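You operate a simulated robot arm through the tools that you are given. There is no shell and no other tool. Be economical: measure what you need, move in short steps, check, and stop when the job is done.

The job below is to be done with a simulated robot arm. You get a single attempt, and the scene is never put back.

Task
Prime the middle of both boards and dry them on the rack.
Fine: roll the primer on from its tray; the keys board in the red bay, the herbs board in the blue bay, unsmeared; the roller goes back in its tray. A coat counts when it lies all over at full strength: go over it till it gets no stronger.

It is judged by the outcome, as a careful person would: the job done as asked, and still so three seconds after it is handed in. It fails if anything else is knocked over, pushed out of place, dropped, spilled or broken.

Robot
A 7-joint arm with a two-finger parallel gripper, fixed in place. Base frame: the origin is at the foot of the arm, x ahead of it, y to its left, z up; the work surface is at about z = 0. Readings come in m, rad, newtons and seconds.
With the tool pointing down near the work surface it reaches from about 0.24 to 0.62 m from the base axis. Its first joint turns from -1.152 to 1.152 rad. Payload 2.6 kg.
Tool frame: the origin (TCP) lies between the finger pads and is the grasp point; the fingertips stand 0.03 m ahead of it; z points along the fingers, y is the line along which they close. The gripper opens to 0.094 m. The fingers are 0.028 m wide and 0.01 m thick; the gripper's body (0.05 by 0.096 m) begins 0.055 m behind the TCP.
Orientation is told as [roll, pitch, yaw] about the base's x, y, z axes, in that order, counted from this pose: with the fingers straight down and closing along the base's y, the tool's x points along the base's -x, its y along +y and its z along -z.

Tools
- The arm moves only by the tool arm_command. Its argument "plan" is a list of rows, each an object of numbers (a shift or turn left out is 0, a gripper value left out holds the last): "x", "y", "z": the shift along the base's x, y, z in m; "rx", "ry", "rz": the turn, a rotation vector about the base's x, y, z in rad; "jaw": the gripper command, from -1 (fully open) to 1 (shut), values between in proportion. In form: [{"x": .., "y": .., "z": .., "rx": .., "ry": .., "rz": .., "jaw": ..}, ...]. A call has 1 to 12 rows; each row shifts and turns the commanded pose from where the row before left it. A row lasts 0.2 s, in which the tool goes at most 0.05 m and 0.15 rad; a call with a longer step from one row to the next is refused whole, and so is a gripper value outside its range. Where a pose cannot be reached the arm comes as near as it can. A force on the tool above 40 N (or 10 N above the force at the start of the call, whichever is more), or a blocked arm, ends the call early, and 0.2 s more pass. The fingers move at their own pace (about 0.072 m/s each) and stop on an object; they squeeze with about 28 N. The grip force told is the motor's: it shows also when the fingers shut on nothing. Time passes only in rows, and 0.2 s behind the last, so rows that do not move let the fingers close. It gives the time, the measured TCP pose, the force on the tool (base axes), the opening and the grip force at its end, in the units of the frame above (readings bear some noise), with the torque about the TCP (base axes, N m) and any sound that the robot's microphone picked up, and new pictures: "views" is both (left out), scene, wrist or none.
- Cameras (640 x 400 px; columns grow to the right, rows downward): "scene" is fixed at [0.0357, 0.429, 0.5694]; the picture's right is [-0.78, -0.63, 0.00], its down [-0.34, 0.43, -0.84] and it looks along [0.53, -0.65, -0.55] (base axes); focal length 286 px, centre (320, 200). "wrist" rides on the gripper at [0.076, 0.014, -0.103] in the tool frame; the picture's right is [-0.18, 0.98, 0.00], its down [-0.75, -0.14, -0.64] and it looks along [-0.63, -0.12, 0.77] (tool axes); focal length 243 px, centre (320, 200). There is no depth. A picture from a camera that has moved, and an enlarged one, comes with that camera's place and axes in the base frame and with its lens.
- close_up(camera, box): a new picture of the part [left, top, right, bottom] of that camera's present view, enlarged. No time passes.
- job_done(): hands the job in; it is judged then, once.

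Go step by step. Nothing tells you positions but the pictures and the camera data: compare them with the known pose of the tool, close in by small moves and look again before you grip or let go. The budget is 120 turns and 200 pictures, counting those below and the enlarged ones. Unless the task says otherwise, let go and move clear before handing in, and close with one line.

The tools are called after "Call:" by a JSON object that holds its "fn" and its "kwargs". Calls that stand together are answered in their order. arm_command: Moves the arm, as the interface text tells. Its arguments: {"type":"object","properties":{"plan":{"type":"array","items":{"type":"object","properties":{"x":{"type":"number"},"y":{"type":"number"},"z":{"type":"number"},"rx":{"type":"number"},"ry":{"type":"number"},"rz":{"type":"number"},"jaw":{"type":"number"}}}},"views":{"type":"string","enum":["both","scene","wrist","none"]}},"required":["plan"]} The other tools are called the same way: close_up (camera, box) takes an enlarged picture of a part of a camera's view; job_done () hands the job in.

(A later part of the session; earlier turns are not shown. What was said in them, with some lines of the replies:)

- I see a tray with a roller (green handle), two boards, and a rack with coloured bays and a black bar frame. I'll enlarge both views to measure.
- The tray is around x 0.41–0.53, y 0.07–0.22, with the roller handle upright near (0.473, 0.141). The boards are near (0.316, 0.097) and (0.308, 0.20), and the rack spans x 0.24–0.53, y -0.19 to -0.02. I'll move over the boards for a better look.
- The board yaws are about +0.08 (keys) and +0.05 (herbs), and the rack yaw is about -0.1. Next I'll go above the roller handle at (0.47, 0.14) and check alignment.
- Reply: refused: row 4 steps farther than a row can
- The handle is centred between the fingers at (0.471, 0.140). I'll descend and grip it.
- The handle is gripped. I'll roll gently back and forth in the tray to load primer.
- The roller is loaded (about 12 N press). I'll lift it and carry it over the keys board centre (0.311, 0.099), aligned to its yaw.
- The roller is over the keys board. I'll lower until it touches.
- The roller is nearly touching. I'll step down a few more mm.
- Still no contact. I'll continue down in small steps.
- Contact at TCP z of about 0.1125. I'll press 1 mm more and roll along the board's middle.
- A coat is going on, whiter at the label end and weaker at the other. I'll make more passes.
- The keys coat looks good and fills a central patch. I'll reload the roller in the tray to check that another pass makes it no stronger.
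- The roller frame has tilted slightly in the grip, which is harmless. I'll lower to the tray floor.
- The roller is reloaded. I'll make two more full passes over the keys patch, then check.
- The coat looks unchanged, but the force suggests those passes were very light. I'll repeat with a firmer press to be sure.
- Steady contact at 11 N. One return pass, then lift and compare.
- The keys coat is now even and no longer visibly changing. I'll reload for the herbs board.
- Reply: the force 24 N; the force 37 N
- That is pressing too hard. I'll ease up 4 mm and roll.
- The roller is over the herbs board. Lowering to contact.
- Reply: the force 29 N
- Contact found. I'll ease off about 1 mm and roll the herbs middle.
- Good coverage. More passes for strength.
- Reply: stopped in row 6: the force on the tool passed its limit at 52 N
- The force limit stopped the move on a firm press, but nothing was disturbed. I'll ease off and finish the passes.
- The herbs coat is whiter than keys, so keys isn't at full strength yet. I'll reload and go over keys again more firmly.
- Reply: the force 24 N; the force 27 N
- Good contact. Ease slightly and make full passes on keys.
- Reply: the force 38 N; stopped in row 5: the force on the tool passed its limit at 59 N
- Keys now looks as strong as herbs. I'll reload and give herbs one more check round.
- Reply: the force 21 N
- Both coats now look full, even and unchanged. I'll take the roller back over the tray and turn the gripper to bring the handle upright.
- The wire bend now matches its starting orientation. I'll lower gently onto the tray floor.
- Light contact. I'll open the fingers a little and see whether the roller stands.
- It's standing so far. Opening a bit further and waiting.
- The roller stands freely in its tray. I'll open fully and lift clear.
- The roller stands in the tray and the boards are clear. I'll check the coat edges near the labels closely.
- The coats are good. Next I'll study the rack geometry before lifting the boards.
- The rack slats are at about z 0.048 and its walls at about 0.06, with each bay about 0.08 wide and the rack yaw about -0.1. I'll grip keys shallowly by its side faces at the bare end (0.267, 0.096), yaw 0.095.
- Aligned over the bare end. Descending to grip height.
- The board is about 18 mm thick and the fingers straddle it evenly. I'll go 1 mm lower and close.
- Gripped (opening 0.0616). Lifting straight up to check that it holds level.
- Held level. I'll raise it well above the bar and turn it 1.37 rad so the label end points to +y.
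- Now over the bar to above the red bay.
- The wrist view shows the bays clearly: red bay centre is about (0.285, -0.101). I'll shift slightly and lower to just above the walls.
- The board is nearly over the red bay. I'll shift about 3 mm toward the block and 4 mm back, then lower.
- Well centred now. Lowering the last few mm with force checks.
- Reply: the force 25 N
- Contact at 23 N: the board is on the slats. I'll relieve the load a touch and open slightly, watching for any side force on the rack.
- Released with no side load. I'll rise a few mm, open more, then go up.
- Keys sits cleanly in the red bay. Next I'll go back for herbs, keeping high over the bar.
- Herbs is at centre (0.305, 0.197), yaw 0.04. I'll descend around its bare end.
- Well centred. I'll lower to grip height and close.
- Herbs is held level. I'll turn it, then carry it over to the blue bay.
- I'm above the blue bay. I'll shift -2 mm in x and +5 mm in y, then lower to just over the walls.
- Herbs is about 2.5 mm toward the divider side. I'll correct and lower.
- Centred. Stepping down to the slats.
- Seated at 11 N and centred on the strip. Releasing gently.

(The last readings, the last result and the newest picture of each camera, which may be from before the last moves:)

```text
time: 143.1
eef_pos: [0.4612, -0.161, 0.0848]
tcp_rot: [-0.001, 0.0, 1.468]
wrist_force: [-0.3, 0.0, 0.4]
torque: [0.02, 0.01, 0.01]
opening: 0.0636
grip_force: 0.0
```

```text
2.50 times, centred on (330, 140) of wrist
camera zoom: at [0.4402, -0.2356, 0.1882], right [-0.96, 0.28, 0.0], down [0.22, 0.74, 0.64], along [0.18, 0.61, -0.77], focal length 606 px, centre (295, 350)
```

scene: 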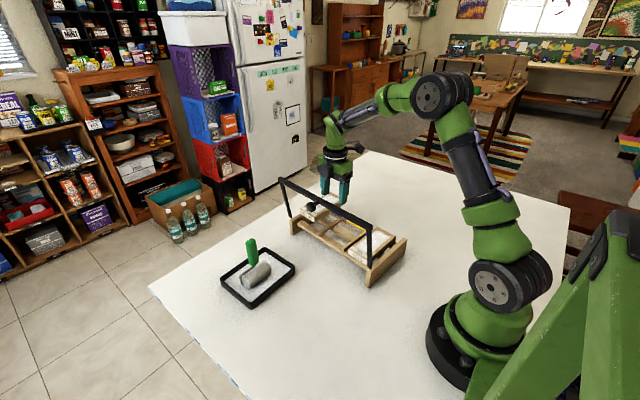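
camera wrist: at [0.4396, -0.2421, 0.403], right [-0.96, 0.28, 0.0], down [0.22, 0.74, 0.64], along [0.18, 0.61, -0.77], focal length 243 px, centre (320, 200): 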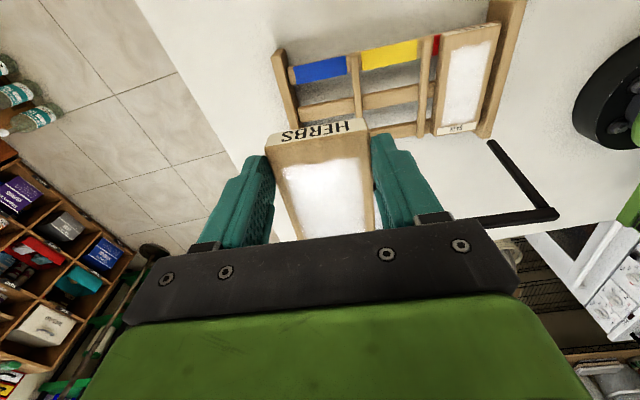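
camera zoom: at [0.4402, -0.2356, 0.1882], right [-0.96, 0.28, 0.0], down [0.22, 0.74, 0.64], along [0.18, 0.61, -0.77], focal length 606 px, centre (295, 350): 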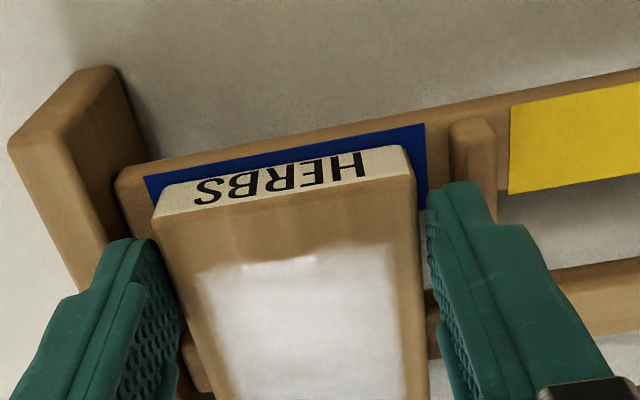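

Released. Rising slowly, then clear.

Call:
{"fn": "arm_command", "kwargs": {"plan": [{"z": 0.004}, {"z": 0.006, "jaw": -0.4}, {"z": 0.01, "jaw": -0.6}, {"z": 0.03}, {"z": 0.04}, {"z": 0.045}, {"z": 0.045}, {"z": 0.04}, {}], "views": "both"}}

Call:
{"fn": "close_up", "kwargs": {"camera": "scene", "box": [210, 160, 420, 310]}}

Call:
{"fn": "close_up", "kwargs": {"camera": "wrist", "box": [240, 0, 560, 200]}}

```text
time: 145.1
eef_pos: [0.4606, -0.1615, 0.3057]
tcp_rot: [-0.003, 0.001, 1.467]
wrist_force: [-0.2, 0.1, 0.3]
torque: [-0.02, -0.03, 0.01]
opening: 0.0753
grip_force: 0.2
camera wrist: at [0.4389, -0.2366, 0.4093], right [-0.96, 0.28, 0.0], down [0.22, 0.74, 0.64], along [0.18, 0.61, -0.77], focal length 243 px, centre (320, 200)
```

scene: 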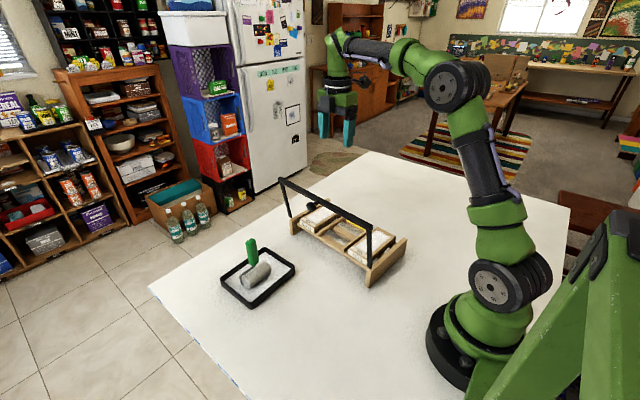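
wrist: 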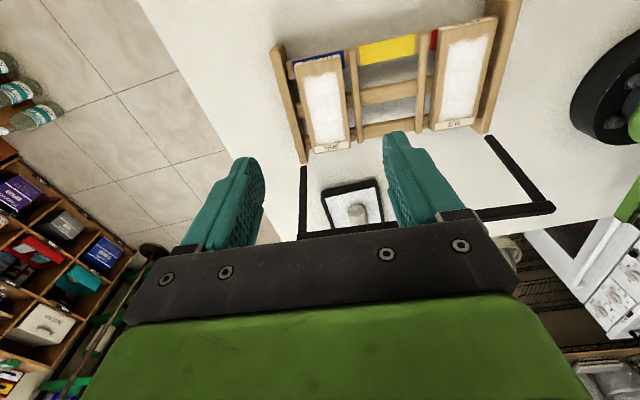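

```text
2.67 times, centred on (315, 235) of scene
camera zoom: at [0.0357, 0.429, 0.5694], right [-0.78, -0.63, 0.0], down [-0.34, 0.43, -0.84], along [0.53, -0.65, -0.55], focal length 762 px, centre (333, 107)
```

zoom: 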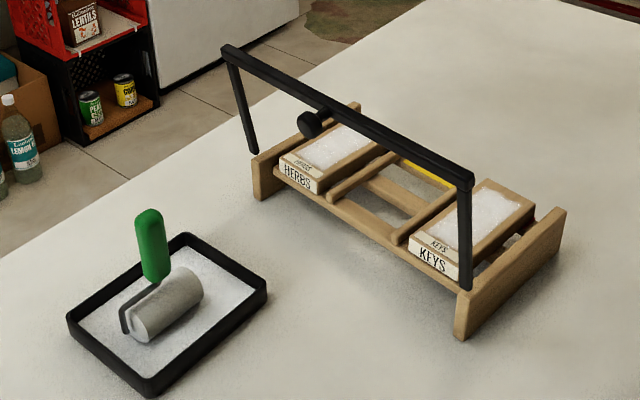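

```text
2.00 times, centred on (400, 100) of wrist
camera zoom: at [0.4389, -0.2366, 0.4093], right [-0.96, 0.28, 0.0], down [0.22, 0.74, 0.64], along [0.18, 0.61, -0.77], focal length 485 px, centre (160, 400)
```

zoom: 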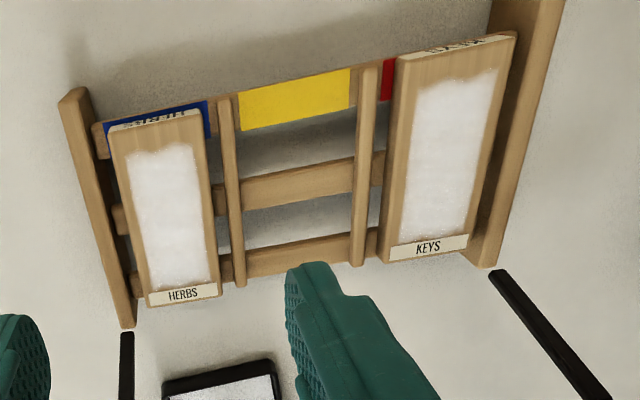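

Both boards sit in their bays with unsmeared coats, the roller stands in its tray, and the arm is clear. Handing in.

Call:
{"fn": "job_done", "kwargs": {}}

```text
The job is handed in.
```

Both boards are primed in the middle and drying on the rack, keys in the red bay and herbs in the blue bay. Neither coat looks smeared, and the roller is standing back in its tray.
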